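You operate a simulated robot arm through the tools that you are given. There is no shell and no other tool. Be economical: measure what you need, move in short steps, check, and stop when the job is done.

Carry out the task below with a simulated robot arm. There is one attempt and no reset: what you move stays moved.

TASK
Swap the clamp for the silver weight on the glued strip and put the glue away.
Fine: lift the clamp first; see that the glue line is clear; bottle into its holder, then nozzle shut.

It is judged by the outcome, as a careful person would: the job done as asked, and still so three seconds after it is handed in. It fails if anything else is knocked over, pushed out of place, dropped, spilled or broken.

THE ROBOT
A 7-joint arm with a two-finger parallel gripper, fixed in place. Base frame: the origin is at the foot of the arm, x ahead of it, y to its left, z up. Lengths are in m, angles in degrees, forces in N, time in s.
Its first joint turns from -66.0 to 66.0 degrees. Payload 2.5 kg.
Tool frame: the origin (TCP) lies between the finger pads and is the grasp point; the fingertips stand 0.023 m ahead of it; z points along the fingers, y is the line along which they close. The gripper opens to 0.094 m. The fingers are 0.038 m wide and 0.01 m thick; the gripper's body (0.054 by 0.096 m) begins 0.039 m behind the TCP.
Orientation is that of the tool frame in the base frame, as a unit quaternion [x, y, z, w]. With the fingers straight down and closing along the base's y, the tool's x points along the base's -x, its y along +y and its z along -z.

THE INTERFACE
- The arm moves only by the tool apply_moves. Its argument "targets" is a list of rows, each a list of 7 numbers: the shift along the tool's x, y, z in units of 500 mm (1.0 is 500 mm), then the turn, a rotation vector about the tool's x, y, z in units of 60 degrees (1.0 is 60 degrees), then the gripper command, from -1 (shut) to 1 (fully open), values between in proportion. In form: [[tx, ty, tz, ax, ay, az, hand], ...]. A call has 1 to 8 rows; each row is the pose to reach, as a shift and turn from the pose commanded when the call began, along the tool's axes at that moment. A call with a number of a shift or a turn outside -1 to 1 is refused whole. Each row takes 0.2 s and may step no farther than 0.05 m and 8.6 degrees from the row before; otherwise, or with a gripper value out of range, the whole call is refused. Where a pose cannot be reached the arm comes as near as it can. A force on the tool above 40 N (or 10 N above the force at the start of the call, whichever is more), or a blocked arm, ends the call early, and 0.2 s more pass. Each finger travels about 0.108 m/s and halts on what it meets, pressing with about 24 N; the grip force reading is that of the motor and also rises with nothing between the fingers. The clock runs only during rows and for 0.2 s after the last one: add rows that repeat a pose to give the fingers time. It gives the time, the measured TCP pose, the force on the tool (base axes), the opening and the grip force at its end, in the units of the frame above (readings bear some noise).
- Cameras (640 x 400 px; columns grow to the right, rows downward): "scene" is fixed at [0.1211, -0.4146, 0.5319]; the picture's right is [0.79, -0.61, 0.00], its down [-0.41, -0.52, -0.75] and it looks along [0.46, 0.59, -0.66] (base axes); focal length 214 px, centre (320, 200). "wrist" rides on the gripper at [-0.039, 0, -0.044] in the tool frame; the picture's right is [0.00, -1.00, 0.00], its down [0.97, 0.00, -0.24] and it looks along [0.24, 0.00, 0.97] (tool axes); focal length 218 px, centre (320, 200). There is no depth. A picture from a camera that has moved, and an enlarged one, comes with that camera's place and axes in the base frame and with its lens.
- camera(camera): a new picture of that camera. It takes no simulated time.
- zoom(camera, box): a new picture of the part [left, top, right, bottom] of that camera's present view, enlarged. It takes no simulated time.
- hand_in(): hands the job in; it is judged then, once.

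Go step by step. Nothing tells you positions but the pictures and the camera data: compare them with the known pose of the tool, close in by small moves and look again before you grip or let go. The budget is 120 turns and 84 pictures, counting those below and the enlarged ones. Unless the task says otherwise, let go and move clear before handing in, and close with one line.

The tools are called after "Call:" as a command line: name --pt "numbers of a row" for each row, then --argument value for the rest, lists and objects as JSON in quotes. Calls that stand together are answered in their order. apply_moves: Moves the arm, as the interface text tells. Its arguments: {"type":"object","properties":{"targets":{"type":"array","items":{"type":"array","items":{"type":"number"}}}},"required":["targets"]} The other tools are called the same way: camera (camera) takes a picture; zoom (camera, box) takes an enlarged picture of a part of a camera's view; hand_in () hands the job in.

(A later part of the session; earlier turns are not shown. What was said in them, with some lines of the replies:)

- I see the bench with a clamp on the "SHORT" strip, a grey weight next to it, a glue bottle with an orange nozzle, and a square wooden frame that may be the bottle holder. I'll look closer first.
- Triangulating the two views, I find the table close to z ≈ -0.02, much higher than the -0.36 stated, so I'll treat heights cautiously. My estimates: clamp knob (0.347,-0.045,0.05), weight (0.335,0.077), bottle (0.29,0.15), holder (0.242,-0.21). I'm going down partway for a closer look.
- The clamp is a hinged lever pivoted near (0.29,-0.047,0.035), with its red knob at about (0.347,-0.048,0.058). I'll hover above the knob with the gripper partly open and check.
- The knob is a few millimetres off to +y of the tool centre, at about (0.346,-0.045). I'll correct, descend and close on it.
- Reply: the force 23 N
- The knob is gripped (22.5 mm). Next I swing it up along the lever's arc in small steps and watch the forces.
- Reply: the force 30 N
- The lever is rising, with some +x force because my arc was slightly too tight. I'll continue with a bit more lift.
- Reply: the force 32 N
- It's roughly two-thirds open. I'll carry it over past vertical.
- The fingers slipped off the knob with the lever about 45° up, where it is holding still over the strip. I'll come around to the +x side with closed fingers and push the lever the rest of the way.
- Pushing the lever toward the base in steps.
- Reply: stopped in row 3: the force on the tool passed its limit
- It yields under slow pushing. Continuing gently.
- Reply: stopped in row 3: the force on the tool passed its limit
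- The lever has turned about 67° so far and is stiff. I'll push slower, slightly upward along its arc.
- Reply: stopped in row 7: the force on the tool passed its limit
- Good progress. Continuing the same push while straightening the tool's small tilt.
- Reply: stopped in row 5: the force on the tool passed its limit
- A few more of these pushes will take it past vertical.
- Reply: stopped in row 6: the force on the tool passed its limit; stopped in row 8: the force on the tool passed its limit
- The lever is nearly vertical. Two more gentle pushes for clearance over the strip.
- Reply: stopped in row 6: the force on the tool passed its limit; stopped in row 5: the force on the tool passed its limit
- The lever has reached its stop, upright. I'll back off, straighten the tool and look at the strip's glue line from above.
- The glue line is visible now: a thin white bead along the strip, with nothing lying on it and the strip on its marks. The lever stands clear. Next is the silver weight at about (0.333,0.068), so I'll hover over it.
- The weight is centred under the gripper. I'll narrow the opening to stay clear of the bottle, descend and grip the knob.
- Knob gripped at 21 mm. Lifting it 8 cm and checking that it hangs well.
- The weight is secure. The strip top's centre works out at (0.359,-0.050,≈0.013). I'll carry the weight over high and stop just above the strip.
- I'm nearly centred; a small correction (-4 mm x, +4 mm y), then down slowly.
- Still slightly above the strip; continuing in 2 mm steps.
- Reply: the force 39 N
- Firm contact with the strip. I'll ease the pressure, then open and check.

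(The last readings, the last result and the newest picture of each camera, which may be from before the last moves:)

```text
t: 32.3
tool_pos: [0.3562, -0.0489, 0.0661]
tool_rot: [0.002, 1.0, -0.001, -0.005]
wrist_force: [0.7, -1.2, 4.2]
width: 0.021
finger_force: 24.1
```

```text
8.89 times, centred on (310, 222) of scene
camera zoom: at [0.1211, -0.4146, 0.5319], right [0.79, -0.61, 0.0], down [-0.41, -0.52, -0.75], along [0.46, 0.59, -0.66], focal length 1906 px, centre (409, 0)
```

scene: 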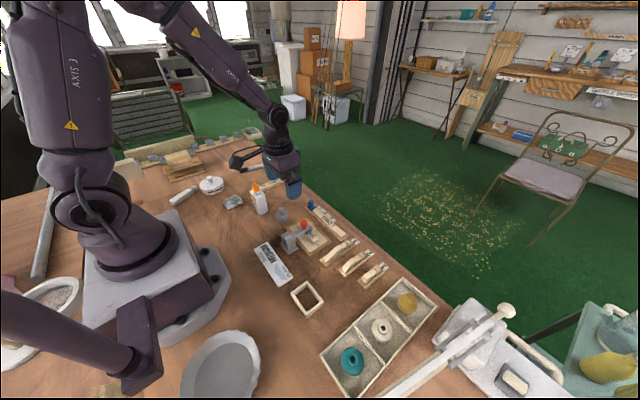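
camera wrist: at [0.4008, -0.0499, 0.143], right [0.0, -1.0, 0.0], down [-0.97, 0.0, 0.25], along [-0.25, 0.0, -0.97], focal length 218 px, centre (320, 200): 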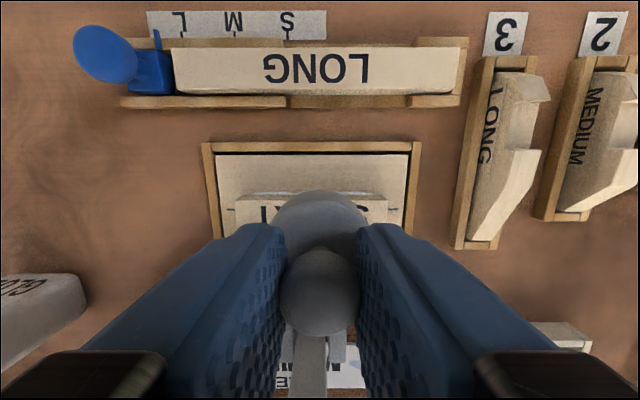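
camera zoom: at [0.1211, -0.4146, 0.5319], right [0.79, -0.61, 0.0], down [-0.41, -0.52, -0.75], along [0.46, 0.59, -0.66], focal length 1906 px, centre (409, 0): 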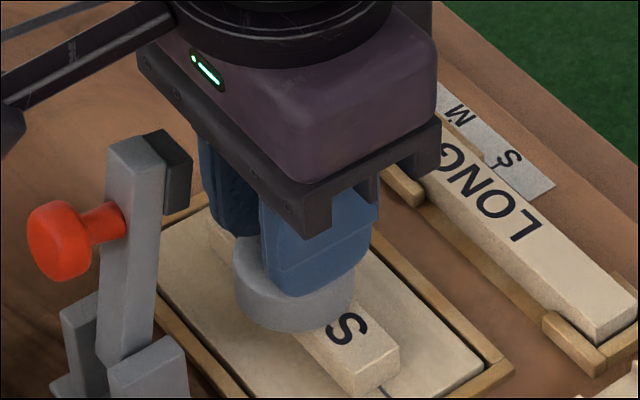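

The weight rests squarely on the strip with about 4 N. Opening and rising straight up.

Call:
apply_moves --pt "0 0 0 0 0 0 -0.4" --pt "0 0 0 0 0 0 0.0" --pt "0 0 0 0 0 0 0.0" --pt "0 0 -0.04 0 0 0 0" --pt "0 0 -0.12 0 0 0 0" --pt "0 0 -0.2 0 0 0 0" --pt "0 0 -0.28 0 0 0 0.3"

Call:
camera --camera "wrist"

Call:
zoom --camera "scene" --box '[285, 200, 335, 245]'

```text
t: 33.9
tool_pos: [0.3577, -0.049, 0.2092]
tool_rot: [0.002, 1.0, 0.0, -0.003]
wrist_force: [-0.1, -0.7, 0.2]
width: 0.0612
finger_force: 0.0
```

```text
43 pictures are left
camera wrist: at [0.3971, -0.0494, 0.251], right [0.0, -1.0, 0.0], down [-0.97, 0.0, 0.25], along [-0.25, 0.0, -0.97], focal length 218 px, centre (320, 200)
```

wrist: 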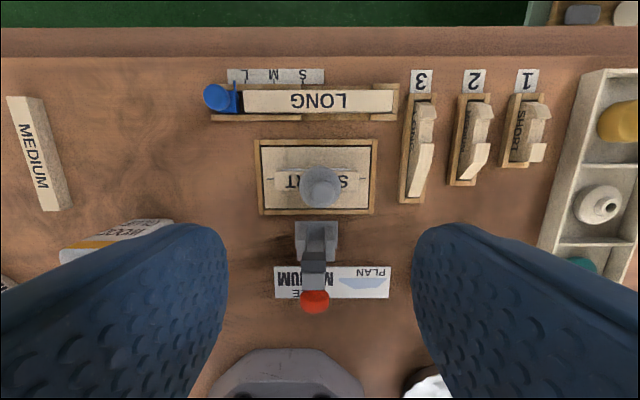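

```text
8.89 times, centred on (310, 222) of scene
camera zoom: at [0.1212, -0.4146, 0.5319], right [0.79, -0.61, 0.0], down [-0.41, -0.52, -0.75], along [0.46, 0.59, -0.66], focal length 1906 px, centre (409, 0)
```

zoom: 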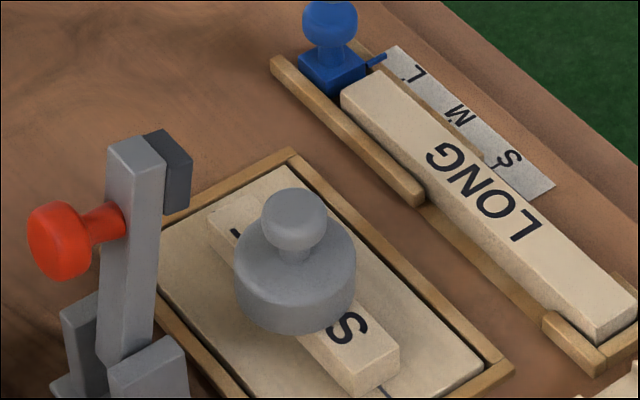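

The weight sits upright on the strip and the lever holds open. Next I move over to view the bottle from above.

Call:
apply_moves --pt "0.032 0.076 -0.02 0 0 0 0.5" --pt "0.064 0.152 -0.04 0 0 0 0.5" --pt "0.096 0.228 -0.05 0 0 0 0.7" --pt "0.128 0.304 -0.06 0 0 0 0.9" --pt "0.16 0.38 -0.06 0 0 0 0.9" --pt "0.16 0.38 -0.06 0 0 0 0.9"

Call:
camera --camera "wrist"

Call:
zoom --camera "scene" --box '[230, 160, 300, 220]'

```text
t: 35.3
tool_pos: [0.281, 0.1398, 0.2349]
tool_rot: [0.002, 1.0, 0.001, -0.003]
wrist_force: [-0.3, 0.7, 1.2]
width: 0.0891
finger_force: 0.1
```

```text
41 pictures are left
camera wrist: at [0.3199, 0.1412, 0.2793], right [0.0, -1.0, 0.0], down [-0.97, 0.0, 0.25], along [-0.25, 0.0, -0.97], focal length 218 px, centre (320, 200)
```

wrist: 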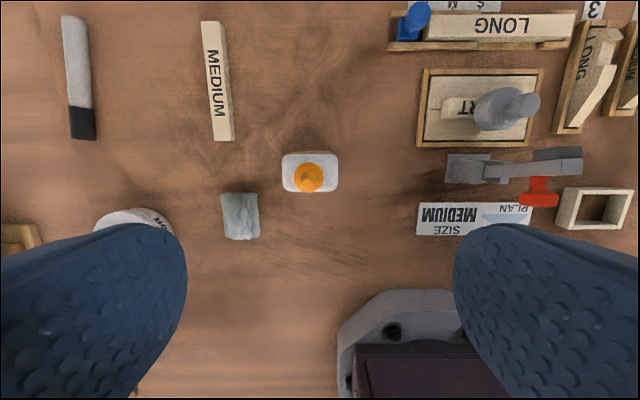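

```text
6.67 times, centred on (265, 190) of scene
camera zoom: at [0.1211, -0.4146, 0.5319], right [0.79, -0.61, 0.0], down [-0.41, -0.52, -0.75], along [0.46, 0.59, -0.66], focal length 1430 px, centre (687, 267)
```

zoom: 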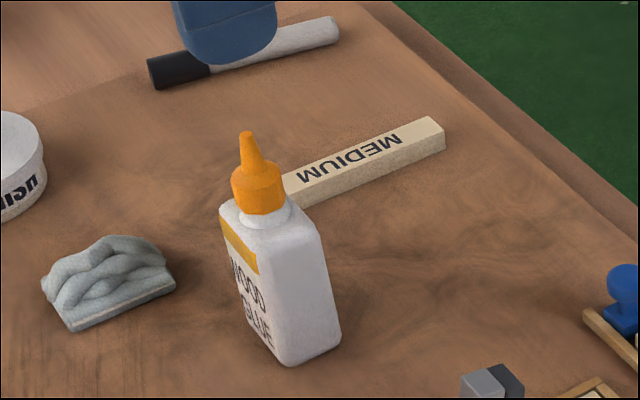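

The bottle stands with its wide side along y, as does the holder, so no turn is needed. Its axis is at about (0.296,0.151), with the nozzle tip near z≈0.13. The palm would hit the nozzle on a body grip, so I'll take it by the cap just above the shoulders. First a low hover to check alignment.

Call:
apply_moves --pt "-0.03 0.022 0.0 0 0 0 0.3" --pt "-0.03 0.022 0.06 0 0 0 0.1" --pt "-0.03 0.022 0.13 0 0 0 0.1" --pt "-0.03 0.022 0.13 0 0 0 0.1"

Call:
camera --camera "wrist"

Call:
zoom --camera "scene" --box '[235, 160, 295, 220]'

```text
t: 36.3
tool_pos: [0.2948, 0.1518, 0.1746]
tool_rot: [0.001, 1.0, 0.0, -0.003]
wrist_force: [-0.3, 0.4, 0.5]
width: 0.0514
finger_force: 0.0
```

```text
39 pictures are left
camera wrist: at [0.3326, 0.1533, 0.2179], right [0.0, -1.0, 0.0], down [-0.97, 0.0, 0.25], along [-0.25, 0.0, -0.97], focal length 218 px, centre (320, 200)
```

wrist: 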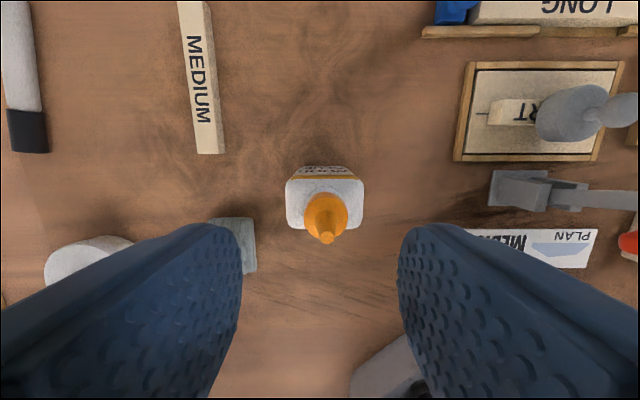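

```text
6.67 times, centred on (265, 190) of scene
camera zoom: at [0.1212, -0.4146, 0.5319], right [0.79, -0.61, 0.0], down [-0.41, -0.52, -0.75], along [0.46, 0.59, -0.66], focal length 1430 px, centre (687, 267)
```

zoom: 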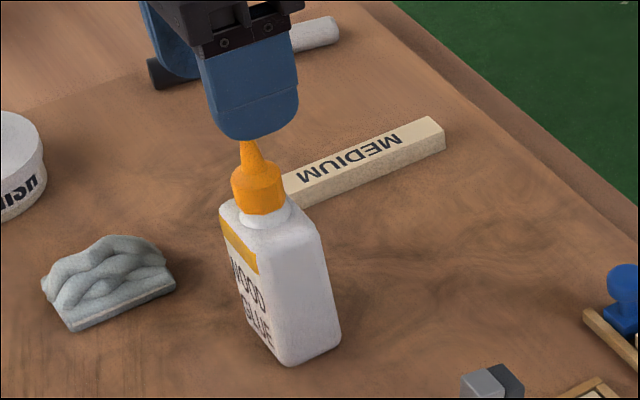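

The axis at (0.296,0.151) is confirmed. The cap band spans about z 0.088–0.109 above the shoulder at 0.08. I'll descend to TCP z≈0.107 and close on the cap.

Call:
apply_moves --pt "-0.002 -0.001 0.07 0 0 0 0.0" --pt "-0.002 -0.001 0.12 0 0 0 -0.1" --pt "-0.002 -0.001 0.133 0 0 0 -0.2" --pt "-0.002 -0.001 0.133 0 0 0 -0.5" --pt "-0.002 -0.001 0.133 0 0 0 -0.7" --pt "-0.002 -0.001 0.133 0 0 0 -0.8" --pt "-0.002 -0.001 0.133 0 0 0 -0.8"

Call:
zoom --camera "scene" --box '[235, 160, 295, 220]'

Call:
camera --camera "wrist"

```text
t: 37.9
tool_pos: [0.2951, 0.1531, 0.1072]
tool_rot: [0.001, 1.0, 0.002, -0.001]
wrist_force: [1.4, -3.0, 37.4]
width: 0.0247
finger_force: 23.9
```

```text
6.67 times, centred on (265, 190) of scene
camera zoom: at [0.121, -0.4147, 0.5319], right [0.79, -0.61, 0.0], down [-0.41, -0.52, -0.75], along [0.46, 0.59, -0.66], focal length 1430 px, centre (687, 267)
```

zoom: 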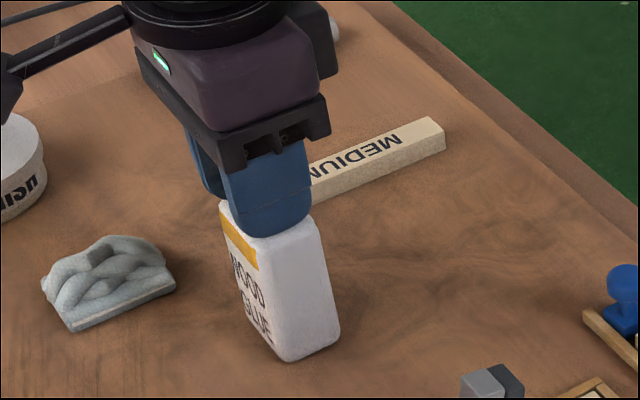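

```text
36 pictures are left
camera wrist: at [0.3333, 0.1538, 0.1515], right [0.0, -1.0, 0.0], down [-0.97, 0.0, 0.24], along [-0.24, 0.0, -0.97], focal length 218 px, centre (320, 200)
```

wrist: 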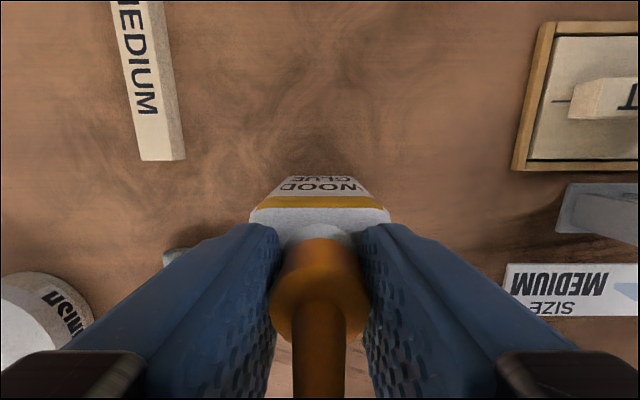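

The cap is gripped, but the fingertips press on the shoulder, so I'll lift slowly and check that the bottle comes along straight.

Call:
apply_moves --pt "0 0 -0.006 0 0 0 -0.9" --pt "0 0 -0.012 0 0 0 -0.9" --pt "0 0 -0.03 0 0 0 -0.9" --pt "0 0 -0.06 0 0 0 -0.9" --pt "0 0 -0.06 0 0 0 -0.9"

Call:
zoom --camera "scene" --box '[235, 150, 295, 220]'

```text
t: 39.1
tool_pos: [0.2939, 0.1525, 0.1359]
tool_rot: [0.001, 1.0, 0.0, -0.004]
wrist_force: [0.2, -0.2, -0.6]
width: 0.0232
finger_force: 23.6
```

```text
5.71 times, centred on (265, 185) of scene
camera zoom: at [0.1211, -0.4146, 0.5319], right [0.79, -0.61, 0.0], down [-0.41, -0.52, -0.75], along [0.46, 0.59, -0.66], focal length 1226 px, centre (634, 286)
```

zoom: 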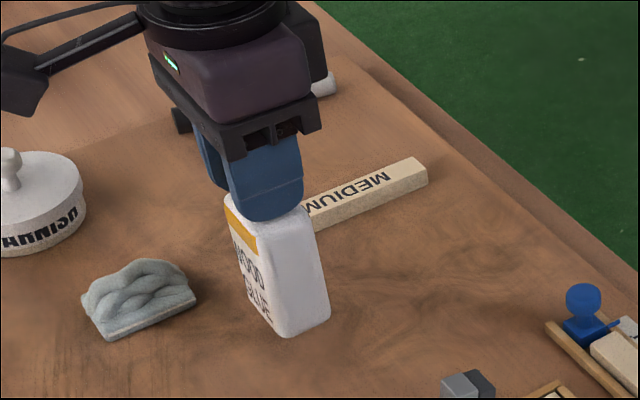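

The bottle appears lifted. I'll raise further to verify it follows without slipping.

Call:
apply_moves --pt "0 0 -0.03 0 0 0 -0.95" --pt "0 0 -0.07 0 0 0 -0.95" --pt "0 0 -0.11 0 0 0 -0.95" --pt "0 0 -0.11 0 0 0 -0.95"

Call:
zoom --camera "scene" --box '[225, 120, 305, 210]'

Call:
camera --camera "wrist"

```text
t: 40.1
tool_pos: [0.2948, 0.1515, 0.1907]
tool_rot: [0.002, 1.0, 0.0, -0.003]
wrist_force: [0.8, 0.6, -2.1]
width: 0.0229
finger_force: 24.0
```

```text
4.44 times, centred on (265, 165) of scene
camera zoom: at [0.1211, -0.4146, 0.5319], right [0.79, -0.61, 0.0], down [-0.41, -0.52, -0.75], along [0.46, 0.59, -0.66], focal length 953 px, centre (564, 356)
```

zoom: 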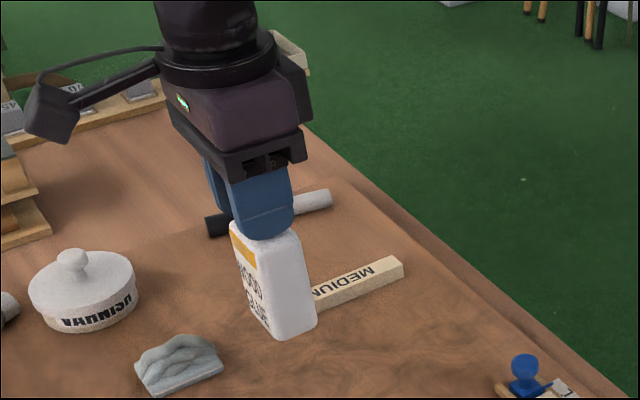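

```text
33 pictures are left
camera wrist: at [0.3343, 0.1532, 0.2346], right [0.0, -1.0, 0.0], down [-0.97, 0.0, 0.25], along [-0.25, 0.0, -0.97], focal length 218 px, centre (320, 200)
```

wrist: 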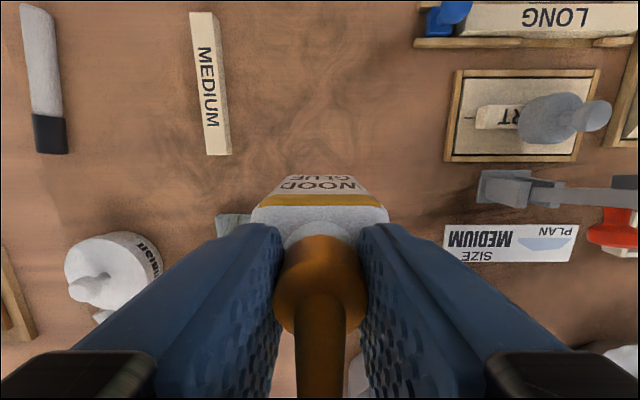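

The bottle hangs straight and secure. I'll raise it well above the clamp lever and carry it toward the holder.

Call:
apply_moves --pt "0 0 -0.09 0 0 0 -0.95" --pt "0 0 -0.18 0 0 0 -0.95" --pt "0.013 -0.09 -0.18 0 0 0 -0.95" --pt "0.026 -0.18 -0.18 0 0 0 -0.95" --pt "0.039 -0.27 -0.18 0 0 0 -0.95" --pt "0.052 -0.36 -0.18 0 0 0 -0.95"

Call:
apply_moves --pt "0.013 -0.09 0 0 0 0 -0.95" --pt "0.026 -0.18 0 0 0 0 -0.95" --pt "0.039 -0.27 0 0 0 0 -0.95" --pt "0.052 -0.36 0 0 0 0 -0.95" --pt "0.052 -0.36 0 0 0 0 -0.95"

Call:
camera --camera "wrist"

Call:
camera --camera "scene"

```text
t: 41.5
tool_pos: [0.2672, -0.0259, 0.2834]
tool_rot: [0.001, 1.0, 0.001, -0.003]
wrist_force: [-0.1, 0.3, -1.5]
width: 0.0232
finger_force: 24.1
```

```text
t: 42.7
tool_pos: [0.2379, -0.2096, 0.2801]
tool_rot: [0.002, 1.0, 0.001, -0.003]
wrist_force: [0.5, -0.4, -2.5]
width: 0.0229
finger_force: 24.0
```

```text
32 pictures are left
camera wrist: at [0.2764, -0.2086, 0.3232], right [0.0, -1.0, 0.0], down [-0.97, 0.0, 0.25], along [-0.25, 0.0, -0.97], focal length 218 px, centre (320, 200)
```

wrist: 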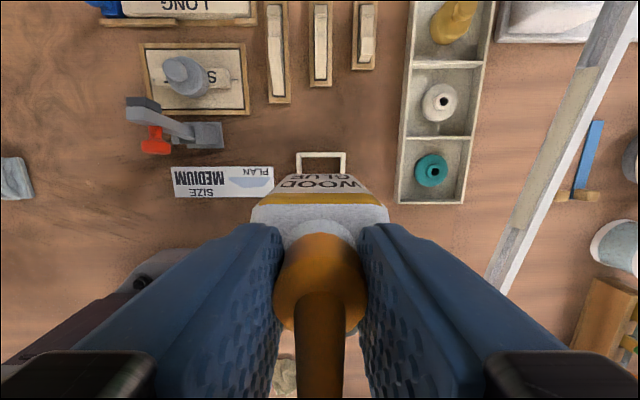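

```text
31 pictures are left
```

scene: 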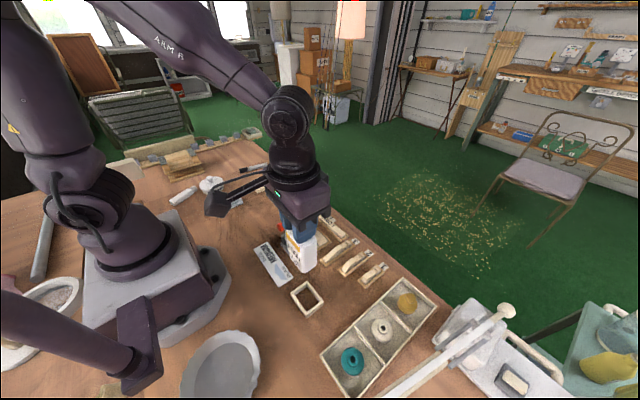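

I'm above the holder area. A detailed look at the holder from the scene camera will fix its exact centre and size.

Call:
zoom --camera "scene" --box '[280, 220, 335, 320]'

Call:
zoom --camera "wrist" --box '[240, 130, 400, 230]'

```text
4.00 times, centred on (308, 270) of scene
camera zoom: at [0.1211, -0.4147, 0.5319], right [0.79, -0.61, 0.0], down [-0.41, -0.52, -0.75], along [0.46, 0.59, -0.66], focal length 858 px, centre (370, -80)
```

zoom: 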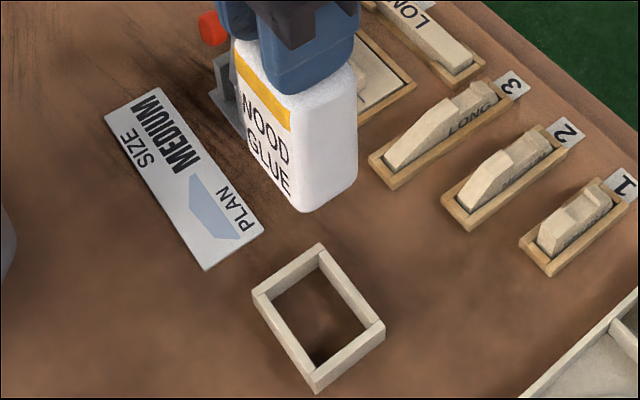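

```text
4.00 times, centred on (320, 180) of wrist
camera zoom: at [0.2764, -0.2086, 0.3232], right [0.0, -1.0, 0.0], down [-0.97, 0.0, 0.25], along [-0.25, 0.0, -0.97], focal length 873 px, centre (320, 280)
```

zoom: 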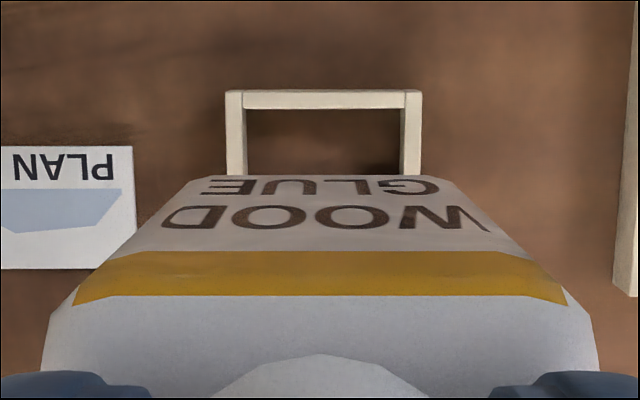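

The holder's inner opening is about 57 × 39 mm, centred at (0.239,-0.2095); the bottle is about 51 × 34 mm and already aligned. I'll lower it to just above the rim and recheck.

Call:
apply_moves --pt "-0.003 0 0.08 0 0 0 -0.95" --pt "-0.003 0 0.16 0 0 0 -0.95" --pt "-0.003 0 0.22 0 0 0 -0.95" --pt "-0.003 0 0.26 0 0 0 -0.95" --pt "-0.003 0 0.26 0 0 0 -0.95"

Call:
zoom --camera "wrist" --box '[240, 130, 400, 230]'

Call:
zoom --camera "scene" --box '[275, 240, 345, 310]'

```text
t: 43.9
tool_pos: [0.2411, -0.2094, 0.15]
tool_rot: [0.001, 1.0, 0.0, -0.003]
wrist_force: [-0.9, -0.7, -0.4]
width: 0.0229
finger_force: 24.1
```

```text
4.00 times, centred on (320, 180) of wrist
camera zoom: at [0.2798, -0.2093, 0.1929], right [0.0, -1.0, 0.0], down [-0.97, 0.0, 0.25], along [-0.25, 0.0, -0.97], focal length 873 px, centre (320, 280)
```

zoom: 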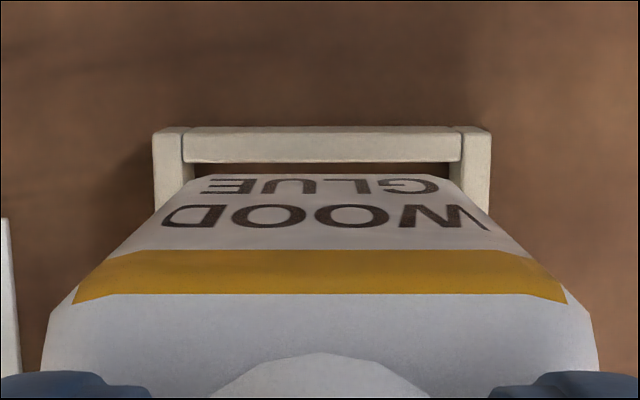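

```text
5.71 times, centred on (310, 275) of scene
camera zoom: at [0.1212, -0.4147, 0.5319], right [0.79, -0.61, 0.0], down [-0.41, -0.52, -0.75], along [0.46, 0.59, -0.66], focal length 1226 px, centre (377, -229)
```

zoom: 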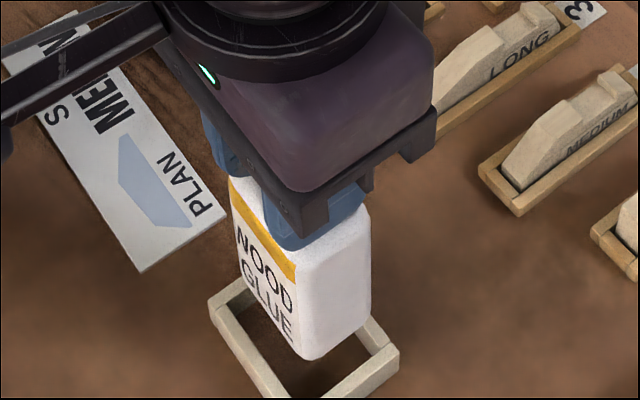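

The front face is about 2 mm too far in +x, so I'll shift back 2 mm and lower slowly into the frame.

Call:
apply_moves --pt "0.0045 0 0.0 0 0 0 -0.95" --pt "0.0045 0 0.015 0 0 0 -0.95" --pt "0.0045 0 0.03 0 0 0 -0.95" --pt "0.0045 0 0.036 0 0 0 -0.95" --pt "0.0045 0 0.036 0 0 0 -0.95"

Call:
zoom --camera "wrist" --box '[240, 130, 400, 230]'

Call:
zoom --camera "scene" --box '[275, 240, 345, 310]'

```text
t: 45.1
tool_pos: [0.2391, -0.2072, 0.1318]
tool_rot: [0.001, 1.0, -0.001, -0.003]
wrist_force: [0.6, 0.2, -1.4]
width: 0.0228
finger_force: 23.7
```

```text
4.00 times, centred on (320, 180) of wrist
camera zoom: at [0.2785, -0.2072, 0.1748], right [0.0, -1.0, 0.0], down [-0.97, 0.0, 0.25], along [-0.25, 0.0, -0.97], focal length 873 px, centre (320, 280)
```

zoom: 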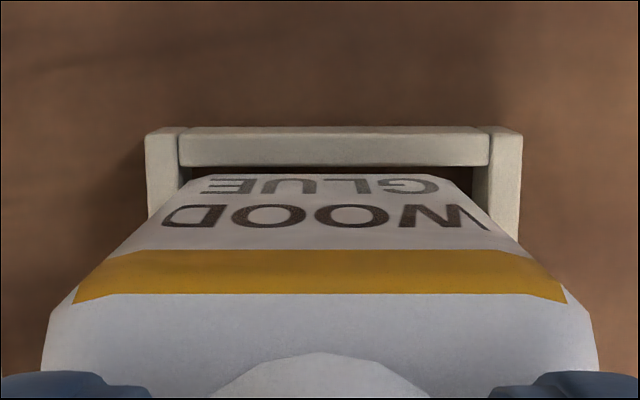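

```text
5.71 times, centred on (310, 275) of scene
camera zoom: at [0.1212, -0.4146, 0.5319], right [0.79, -0.61, 0.0], down [-0.41, -0.52, -0.75], along [0.46, 0.59, -0.66], focal length 1226 px, centre (377, -229)
```

zoom: 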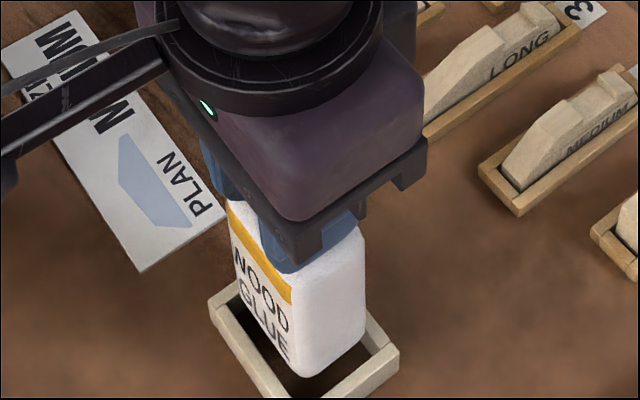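

Aligned in x; y needs -2.5 mm. Correcting and continuing down into the frame.

Call:
apply_moves --pt "0.0005 -0.005 0 0 0 0 -0.95" --pt "0.0005 -0.005 0.008 0 0 0 -0.95" --pt "0.0005 -0.005 0.016 0 0 0 -0.95" --pt "0.0005 -0.005 0.022 0 0 0 -0.95" --pt "0.0005 -0.005 0.022 0 0 0 -0.95"

Call:
zoom --camera "wrist" --box '[240, 130, 400, 230]'

Call:
zoom --camera "scene" --box '[275, 240, 345, 310]'

```text
t: 45.9
tool_pos: [0.2416, -0.21, 0.1283]
tool_rot: [0.002, 1.0, 0.0, -0.002]
wrist_force: [-0.7, 2.1, 4.8]
width: 0.0232
finger_force: 23.7
stopped in row 3: the force on the tool passed its limit (the readings are from after the stop); the commanded pose is now the measured one
```

```text
4.00 times, centred on (320, 180) of wrist
camera zoom: at [0.2792, -0.2101, 0.1717], right [0.0, -1.0, 0.0], down [-0.97, 0.0, 0.24], along [-0.24, 0.0, -0.97], focal length 873 px, centre (320, 280)
```

zoom: 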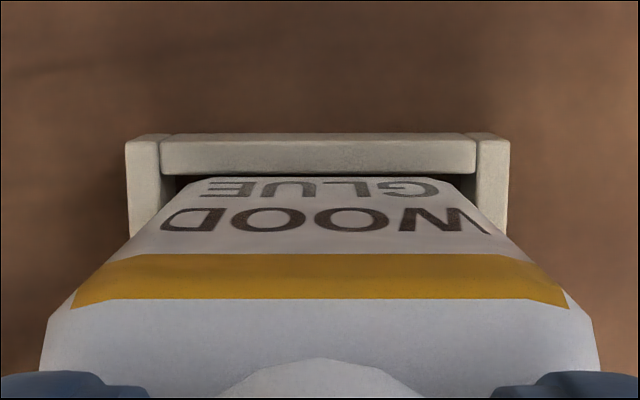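

```text
5.71 times, centred on (310, 275) of scene
camera zoom: at [0.1211, -0.4146, 0.5319], right [0.79, -0.61, 0.0], down [-0.41, -0.52, -0.75], along [0.46, 0.59, -0.66], focal length 1226 px, centre (377, -229)
```

zoom: 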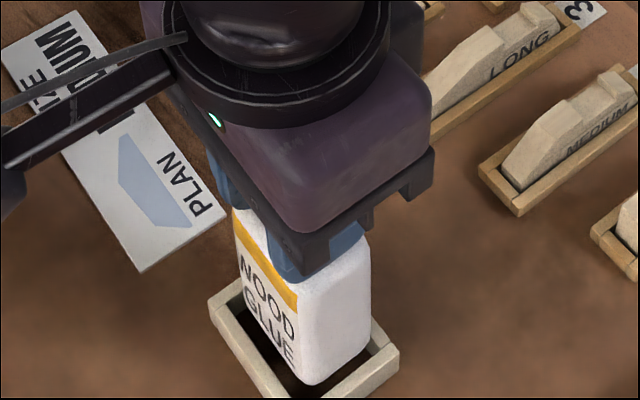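

The bottle caught the far (+x) rim. I'll raise 4 mm, shift 3 mm toward -x, then try again.

Call:
apply_moves --pt "0 0 -0.01 0 0 0 -0.95" --pt "0.006 0 -0.01 0 0 0 -0.95" --pt "0.006 0 -0.01 0 0 0 -0.95" --pt "0.006 0 0.0 0 0 0 -0.95" --pt "0.006 0 0.006 0 0 0 -0.95" --pt "0.006 0 0.012 0 0 0 -0.95" --pt "0.006 0 0.012 0 0 0 -0.95"

Call:
zoom --camera "scene" --box '[275, 240, 345, 310]'

```text
t: 47.5
tool_pos: [0.2367, -0.2119, 0.1217]
tool_rot: [0.003, 1.0, 0.0, -0.002]
wrist_force: [0.2, -0.4, -2.2]
width: 0.0229
finger_force: 24.2
```

```text
5.71 times, centred on (310, 275) of scene
camera zoom: at [0.1212, -0.4146, 0.5319], right [0.79, -0.61, 0.0], down [-0.41, -0.52, -0.75], along [0.46, 0.59, -0.66], focal length 1226 px, centre (377, -229)
```

zoom: 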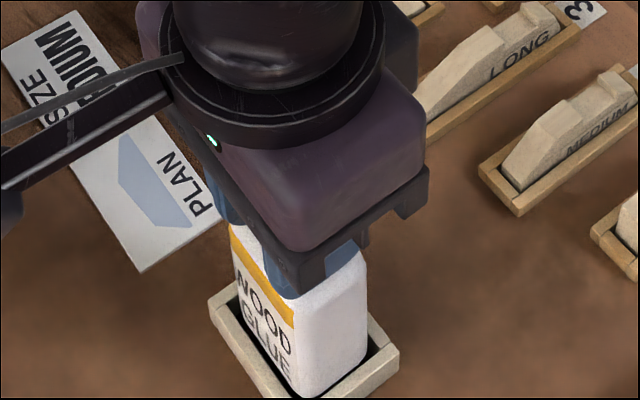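

It is in the frame with even gaps and no contact force. Lowering to the table.

Call:
apply_moves --pt "0 0.001 0.006 0 0 0 -0.95" --pt "0 0.001 0.012 0 0 0 -0.95" --pt "0 0.001 0.012 0 0 0 -0.95"

Call:
apply_moves --pt "0 0 0.004 0 0 0 -0.95" --pt "0 0 0.008 0 0 0 -0.95" --pt "0 0 0.008 0 0 0 -0.95"

Call:
zoom --camera "scene" --box '[275, 240, 345, 310]'

```text
t: 48.2
tool_pos: [0.2385, -0.2088, 0.1148]
tool_rot: [0.002, 1.0, 0.0, -0.003]
wrist_force: [1.3, -0.4, -1.1]
width: 0.0233
finger_force: 24.4
```

```text
t: 49.0
tool_pos: [0.2389, -0.2105, 0.1116]
tool_rot: [0.002, 1.0, 0.0, -0.002]
wrist_force: [1.1, 0.2, -1.6]
width: 0.0231
finger_force: 23.8
```

```text
5.71 times, centred on (310, 275) of scene
camera zoom: at [0.1212, -0.4146, 0.5319], right [0.79, -0.61, 0.0], down [-0.41, -0.52, -0.75], along [0.46, 0.59, -0.66], focal length 1226 px, centre (377, -229)
```

zoom: 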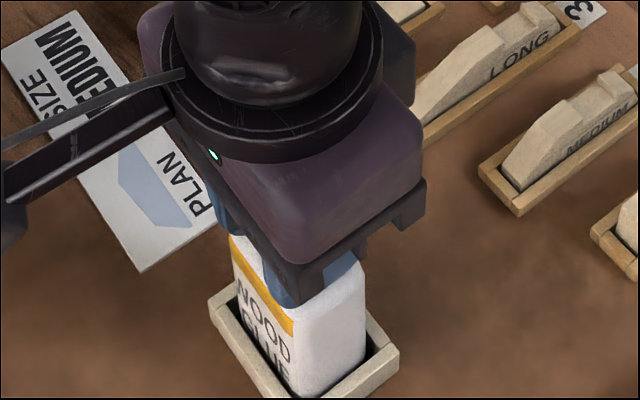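

Call:
apply_moves --pt "0 0 0.003 0 0 0 -0.95" --pt "0 0 0.006 0 0 0 -0.95" --pt "0 0 0.006 0 0 0 -0.95"

```text
t: 49.9
tool_pos: [0.2375, -0.2111, 0.1102]
tool_rot: [0.002, 1.0, 0.0, -0.001]
wrist_force: [-4.7, 2.9, 32.3]
width: 0.0227
finger_force: 23.6
```

Bottle is seated on the table inside the holder. I'll ease off, let go and rise to inspect the nozzle.

Call:
apply_moves --pt "0 0 -0.005 0 0 0 -0.95" --pt "0 0 -0.005 0 0 0 -0.6" --pt "0 0 -0.005 0 0 0 -0.2" --pt "0 0 -0.005 0 0 0 0.0" --pt "0 0 -0.06 0 0 0 0.0" --pt "0 0 -0.13 0 0 0 0.0" --pt "0 0 -0.2 0 0 0 0.0" --pt "0 0 -0.2 0 0 0 0.0"

Call:
zoom --camera "scene" --box '[275, 220, 345, 300]'

Call:
camera --camera "wrist"

```text
t: 51.6
tool_pos: [0.2373, -0.2078, 0.2095]
tool_rot: [0.002, 1.0, 0.0, -0.001]
wrist_force: [0.8, 0.1, 1.4]
width: 0.0467
finger_force: 0.0
```

```text
5.00 times, centred on (310, 260) of scene
camera zoom: at [0.1211, -0.4146, 0.5319], right [0.79, -0.61, 0.0], down [-0.41, -0.52, -0.75], along [0.46, 0.59, -0.66], focal length 1072 px, centre (370, -100)
```

zoom: 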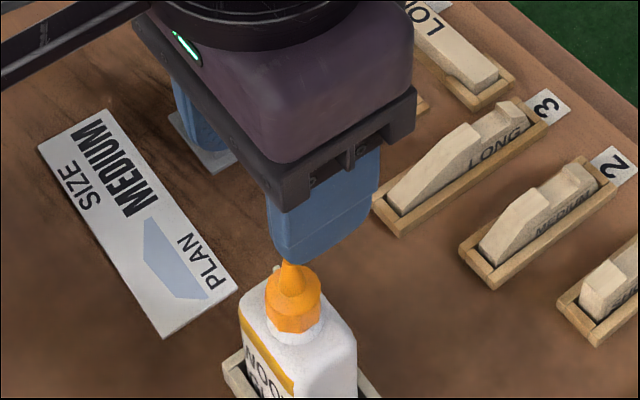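

```text
19 pictures are left
camera wrist: at [0.2759, -0.2084, 0.2538], right [0.0, -1.0, 0.0], down [-0.97, 0.0, 0.24], along [-0.24, 0.0, -0.97], focal length 218 px, centre (320, 200)
```

wrist: 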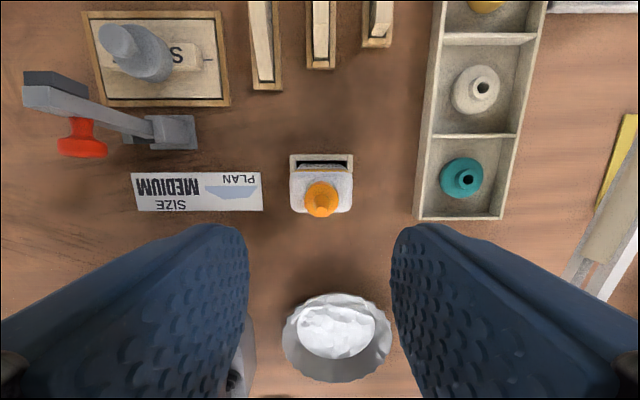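

The bottle is seated in its holder. A closer look at the nozzle will tell me whether it shuts by pressing or twisting.

Call:
zoom --camera "scene" --box '[295, 250, 325, 300]'

Call:
zoom --camera "wrist" --box '[280, 145, 365, 225]'

```text
8.00 times, centred on (310, 275) of scene
camera zoom: at [0.1211, -0.4146, 0.5319], right [0.79, -0.61, 0.0], down [-0.41, -0.52, -0.75], along [0.46, 0.59, -0.66], focal length 1716 px, centre (400, -400)
```

zoom: 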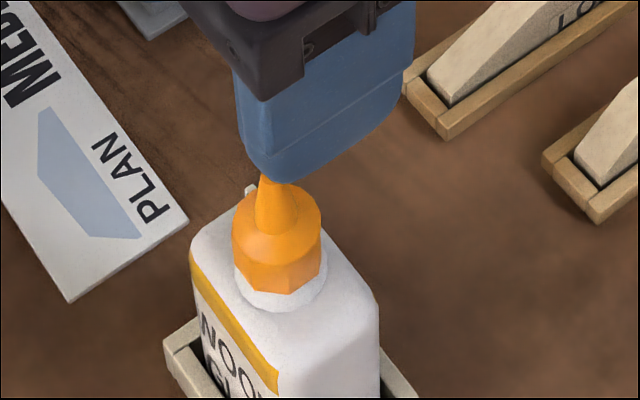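

```text
5.00 times, centred on (322, 185) of wrist
camera zoom: at [0.2759, -0.2084, 0.2538], right [0.0, -1.0, 0.0], down [-0.97, 0.0, 0.24], along [-0.24, 0.0, -0.97], focal length 1091 px, centre (308, 275)
```

zoom: 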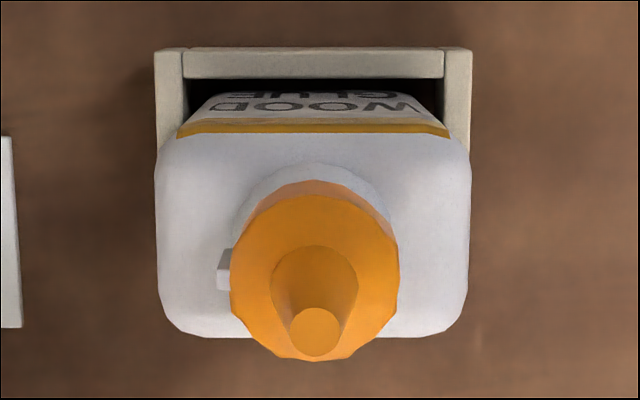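

The nozzle is a faceted twist cap with a small stop tab on the neck, so shutting should be a clockwise turn seen from above. I'll regrip the cap and turn in steps.

Call:
apply_moves --pt "-0.001 -0.003 0.06 0 0 0 0.0" --pt "-0.001 -0.003 0.14 0 0 0 0.0" --pt "-0.001 -0.003 0.193 0 0 0 0.0" --pt "-0.001 -0.003 0.193 0 0 0 0.0" --pt "-0.001 -0.003 0.193 0 0 0 -0.5" --pt "-0.001 -0.003 0.193 0 0 0 -0.9" --pt "-0.001 -0.003 0.193 0 0 0 -0.9"

Call:
apply_moves --pt "0 0 0 0 0 0.13 -0.95" --pt "0 0 0 0 0 0.26 -0.95" --pt "0 0 0 0 0 0.39 -0.95" --pt "0 0 0 0 0 0.5 -0.95" --pt "0 0 0 0 0 0.5 -0.95"

Call:
camera --camera "wrist"

Call:
zoom --camera "scene" --box '[275, 230, 345, 310]'

```text
t: 53.2
tool_pos: [0.2379, -0.2105, 0.1127]
tool_rot: [0.002, 1.0, -0.001, -0.002]
wrist_force: [0.3, 0.5, 0.1]
width: 0.0224
finger_force: 23.5
```

```text
t: 54.5
tool_pos: [0.237, -0.2118, 0.1121]
tool_rot: [0.261, 0.965, -0.001, -0.001]
wrist_force: [-0.1, -0.4, 0.4]
width: 0.0224
finger_force: 23.9
```

```text
16 pictures are left
camera wrist: at [0.2709, -0.2304, 0.1564], right [-0.5, -0.86, 0.0], down [-0.84, 0.49, 0.24], along [-0.21, 0.12, -0.97], focal length 218 px, centre (320, 200)
```

wrist: 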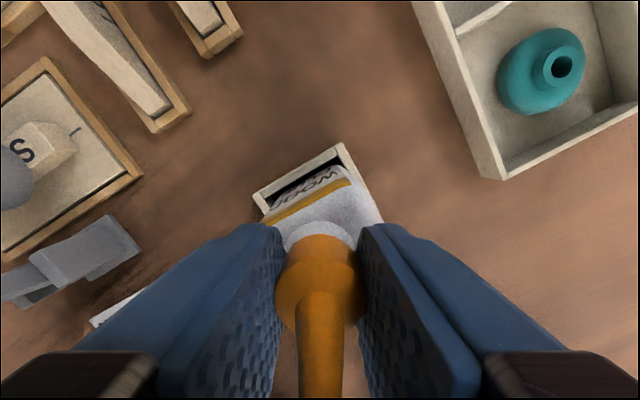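

```text
5.00 times, centred on (310, 270) of scene
camera zoom: at [0.1212, -0.4146, 0.5319], right [0.79, -0.61, 0.0], down [-0.41, -0.52, -0.75], along [0.46, 0.59, -0.66], focal length 1072 px, centre (370, -150)
```

zoom: 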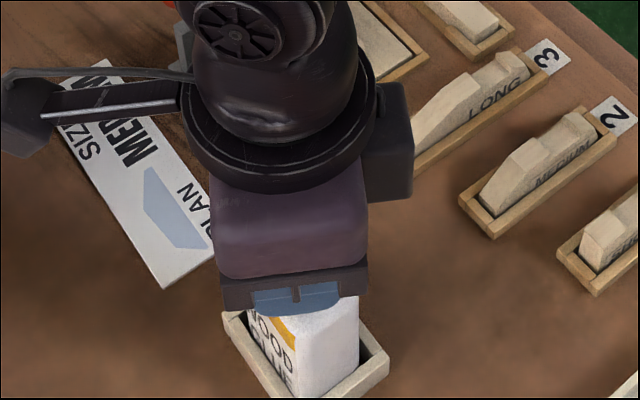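

The cap turned 30° with the bottle staying square in its holder. Continuing clockwise to see where it stops.

Call:
apply_moves --pt "0 0 0 0 0 0.13 -0.95" --pt "0 0 0 0 0 0.26 -0.95" --pt "0 0 0 0 0 0.39 -0.95" --pt "0 0 0 0 0 0.5 -0.95" --pt "0 0 0 0 0 0.63 -0.95" --pt "0 0 0 0 0 0.76 -0.95" --pt "0 0 0 0 0 0.89 -0.95" --pt "0 0 0 0 0 1.0 -0.95"

Call:
camera --camera "wrist"

```text
t: 56.2
tool_pos: [0.2376, -0.2107, 0.1123]
tool_rot: [0.708, 0.706, -0.001, -0.002]
wrist_force: [2.4, 2.6, 0.4]
width: 0.0226
finger_force: 23.6
```

```text
14 pictures are left
camera wrist: at [0.2377, -0.2493, 0.1565], right [-1.0, 0.0, 0.0], down [0.01, 0.97, 0.24], along [0.0, 0.24, -0.97], focal length 218 px, centre (320, 200)
```

wrist: 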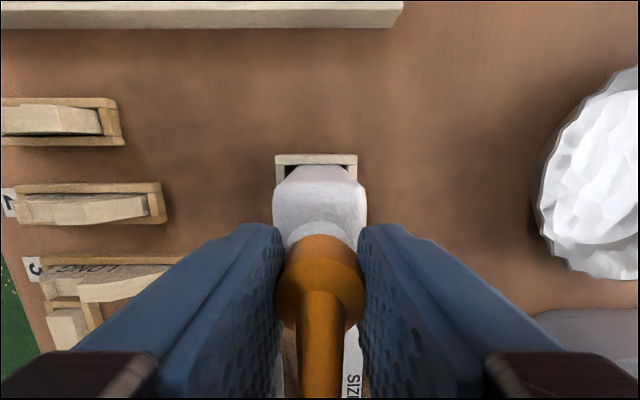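

The tool has turned 90° in total. I'll let go and rise to compare the cap and tab.

Call:
apply_moves --pt "0 0 0 0 0 0 -0.5" --pt "0 0 0 0 0 0 0.0" --pt "0 0 0 0 0 0 0.0" --pt "0 0 -0.06 0 0 0 0.0" --pt "0 0 -0.13 0 0 0 0.0" --pt "0 0 -0.19 0 0 0 0.0"

Call:
zoom --camera "wrist" --box '[280, 145, 365, 225]'

Call:
zoom --camera "scene" --box '[295, 250, 325, 300]'

```text
t: 57.6
tool_pos: [0.2374, -0.2122, 0.2085]
tool_rot: [0.709, 0.705, -0.001, -0.002]
wrist_force: [0.8, -0.5, 0.0]
width: 0.0469
finger_force: 0.2
```

```text
5.00 times, centred on (322, 185) of wrist
camera zoom: at [0.2366, -0.2502, 0.2523], right [-1.0, 0.0, 0.01], down [0.0, 0.97, 0.24], along [0.0, 0.24, -0.97], focal length 1091 px, centre (308, 275)
```

zoom: 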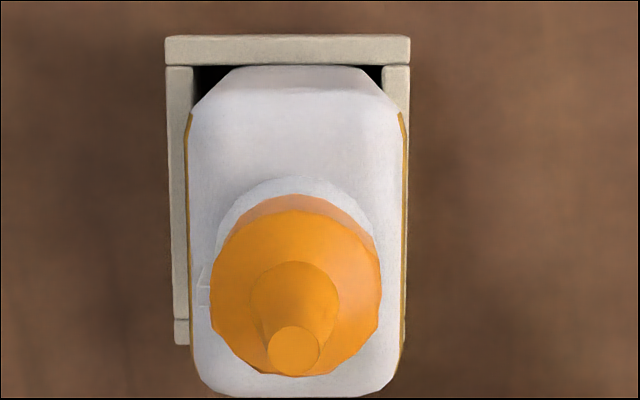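

```text
8.00 times, centred on (310, 275) of scene
camera zoom: at [0.1212, -0.4146, 0.5319], right [0.79, -0.61, 0.0], down [-0.41, -0.52, -0.75], along [0.46, 0.59, -0.66], focal length 1716 px, centre (400, -400)
```

zoom: 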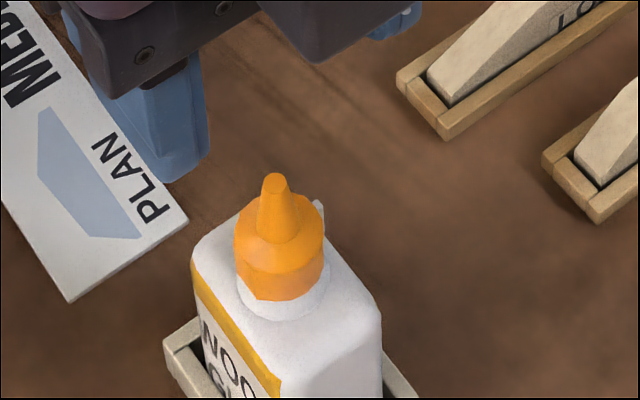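

The small tab turned with the nozzle, from +y to +x, so twisting works and the cap did not slip. To find the shut stop I'll unwind the wrist in the air, regrip and keep turning clockwise.

Call:
apply_moves --pt "0 0 0 0 0 -0.13 0.0" --pt "0 0 0 0 0 -0.26 0.0" --pt "0 0 0 0 0 -0.39 0.0" --pt "0 0 0 0 0 -0.52 0.0" --pt "0 0 0 0 0 -0.65 0.0" --pt "0 0 0 0 0 -0.78 0.0" --pt "0 0 0 0 0 -0.91 0.0" --pt "0 0 0 0 0 -1.0 0.0"

Call:
apply_moves --pt "0 0 0 0 0 -0.13 0.0" --pt "0 0 0 0 0 -0.26 0.0" --pt "0 0 0 0 0 -0.39 0.0" --pt "0 0 0 0 0 -0.5 0.0" --pt "0 0 0 0 0 -0.5 0.0"

```text
t: 59.5
tool_pos: [0.2393, -0.2124, 0.2078]
tool_rot: [0.259, 0.966, -0.001, -0.002]
wrist_force: [-0.4, 0.3, -0.4]
width: 0.0466
finger_force: 0.1
```

```text
t: 60.6
tool_pos: [0.2382, -0.2111, 0.207]
tool_rot: [0.0, 1.0, 0.0, -0.003]
wrist_force: [-0.8, -0.8, -0.3]
width: 0.0469
finger_force: 0.0
```

Aligned over the cap again; regrip and turn 60° more clockwise.

Call:
apply_moves --pt "0 0 0.06 0 0 0 0.0" --pt "0 0 0.14 0 0 0 0.0" --pt "0 0 0.189 0 0 0 0.0" --pt "0 0 0.189 0 0 0 0.0" --pt "0 0 0.189 0 0 0 -0.5" --pt "0 0 0.189 0 0 0 -0.9" --pt "0 0 0.189 0 0 0 -0.9"

Call:
apply_moves --pt "0 0 0 0 0 0.13 -0.95" --pt "0 0 0 0 0 0.26 -0.95" --pt "0 0 0 0 0 0.39 -0.95" --pt "0 0 0 0 0 0.52 -0.95" --pt "0 0 0 0 0 0.65 -0.95" --pt "0 0 0 0 0 0.78 -0.95" --pt "0 0 0 0 0 0.91 -0.95" --pt "0 0 0 0 0 1.0 -0.95"

Call:
zoom --camera "wrist" --box '[200, 120, 440, 330]'

```text
t: 62.2
tool_pos: [0.237, -0.2121, 0.1126]
tool_rot: [0.002, 1.0, 0.0, -0.001]
wrist_force: [0.8, -0.8, 0.1]
width: 0.0225
finger_force: 24.1
```

```text
t: 64.0
tool_pos: [0.2373, -0.2111, 0.1127]
tool_rot: [0.502, 0.865, 0.0, -0.002]
wrist_force: [4.4, 4.4, 0.7]
width: 0.023
finger_force: 24.1
```

```text
1.90 times, centred on (320, 225) of wrist
camera zoom: at [0.2567, -0.2447, 0.1568], right [-0.87, -0.5, 0.0], down [-0.48, 0.84, 0.24], along [-0.12, 0.21, -0.97], focal length 416 px, centre (320, 152)
```

zoom: 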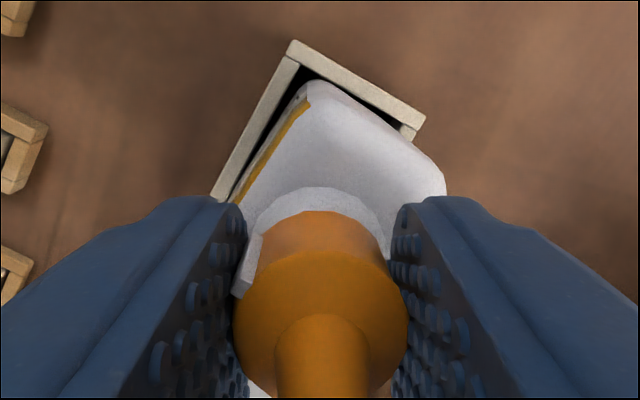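

The tab is still at +x: the nozzle is against its stop after the first 90° clockwise and the cap merely slipped in the fingers, so it is shut. I'll release, rise and check everything.

Call:
apply_moves --pt "0 0 0 0 0 0 -0.5" --pt "0 0 0 0 0 0 0.0" --pt "0 0 0 0 0 0 0.1" --pt "0 0 -0.06 0 0 0 0.1" --pt "0 0 -0.14 0 0 0 0.1" --pt "0 0 -0.22 0 0 0 0.1" --pt "0 0 -0.3 0 0 0 0.1"

Call:
apply_moves --pt "0 0 -0.02 0 0 -0.13 0.1" --pt "0 0 -0.04 0 0 -0.26 0.1" --pt "0 0 -0.06 0 0 -0.39 0.1" --pt "0 0 -0.06 0 0 -0.52 0.1" --pt "0 0 -0.06 0 0 -0.65 0.1" --pt "0 0 -0.06 0 0 -0.78 0.1" --pt "0 0 -0.06 0 0 -0.91 0.1" --pt "0 0 -0.06 0 0 -1.0 0.1"

Call:
camera --camera "wrist"

Call:
zoom --camera "wrist" --box '[280, 120, 365, 220]'

Call:
camera --camera "scene"

Call:
zoom --camera "scene" --box '[260, 200, 360, 310]'

```text
t: 65.7
tool_pos: [0.2376, -0.2094, 0.2635]
tool_rot: [0.502, 0.865, -0.001, -0.003]
wrist_force: [-0.7, 0.4, 0.2]
width: 0.0517
finger_force: 0.2
```

```text
t: 67.5
tool_pos: [0.2371, -0.2111, 0.2936]
tool_rot: [0.0, 1.0, 0.0, -0.002]
wrist_force: [0.2, 0.3, -0.2]
width: 0.0518
finger_force: 0.1
```

```text
10 pictures are left
camera wrist: at [0.2772, -0.2107, 0.3371], right [0.0, -1.0, 0.0], down [-0.97, 0.0, 0.24], along [-0.24, 0.0, -0.97], focal length 218 px, centre (320, 200)
```

wrist: 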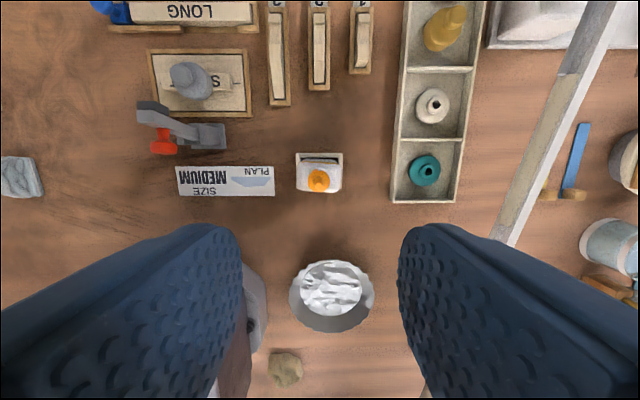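

```text
4.00 times, centred on (322, 170) of wrist
camera zoom: at [0.2772, -0.2107, 0.3371], right [0.0, -1.0, 0.0], down [-0.97, 0.0, 0.24], along [-0.24, 0.0, -0.97], focal length 873 px, centre (310, 320)
```

zoom: 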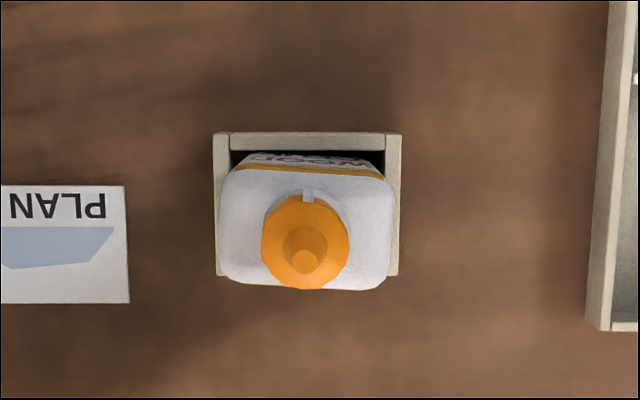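

```text
8 pictures are left
```

scene: 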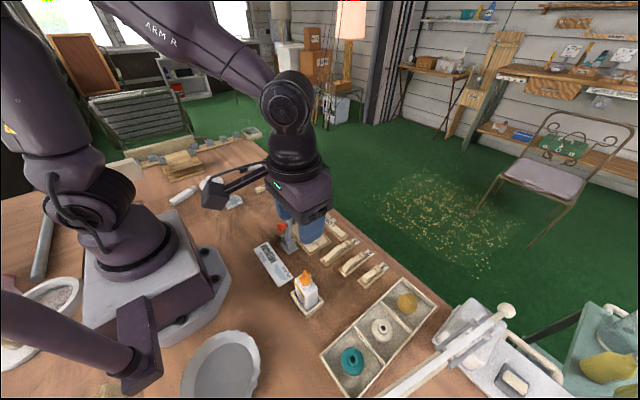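

```text
3.64 times, centred on (310, 255) of scene
camera zoom: at [0.1211, -0.4146, 0.5319], right [0.79, -0.61, 0.0], down [-0.41, -0.52, -0.75], along [0.46, 0.59, -0.66], focal length 780 px, centre (356, 0)
```

zoom: 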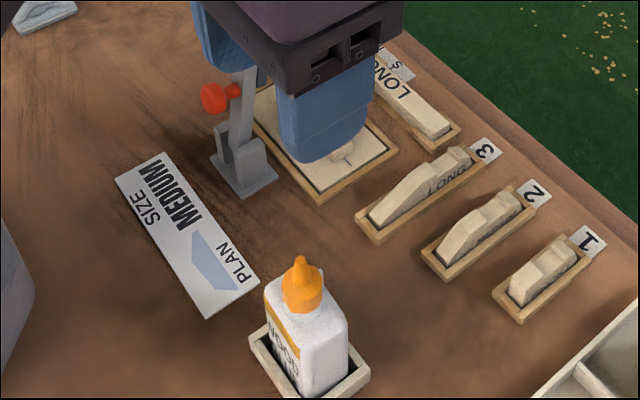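

The weight sits on the strip, the clamp lever stands open, and the bottle is upright in its holder with the nozzle turned to its stop. The arm is clear, so I'm handing in.

Call:
hand_in

```text
The job is handed in.
```

The clamp is lifted and the silver weight is on the glued strip. The glue line was clear when I checked it, and the bottle is in its holder with the nozzle turned clockwise to its stop, which I took as shut.
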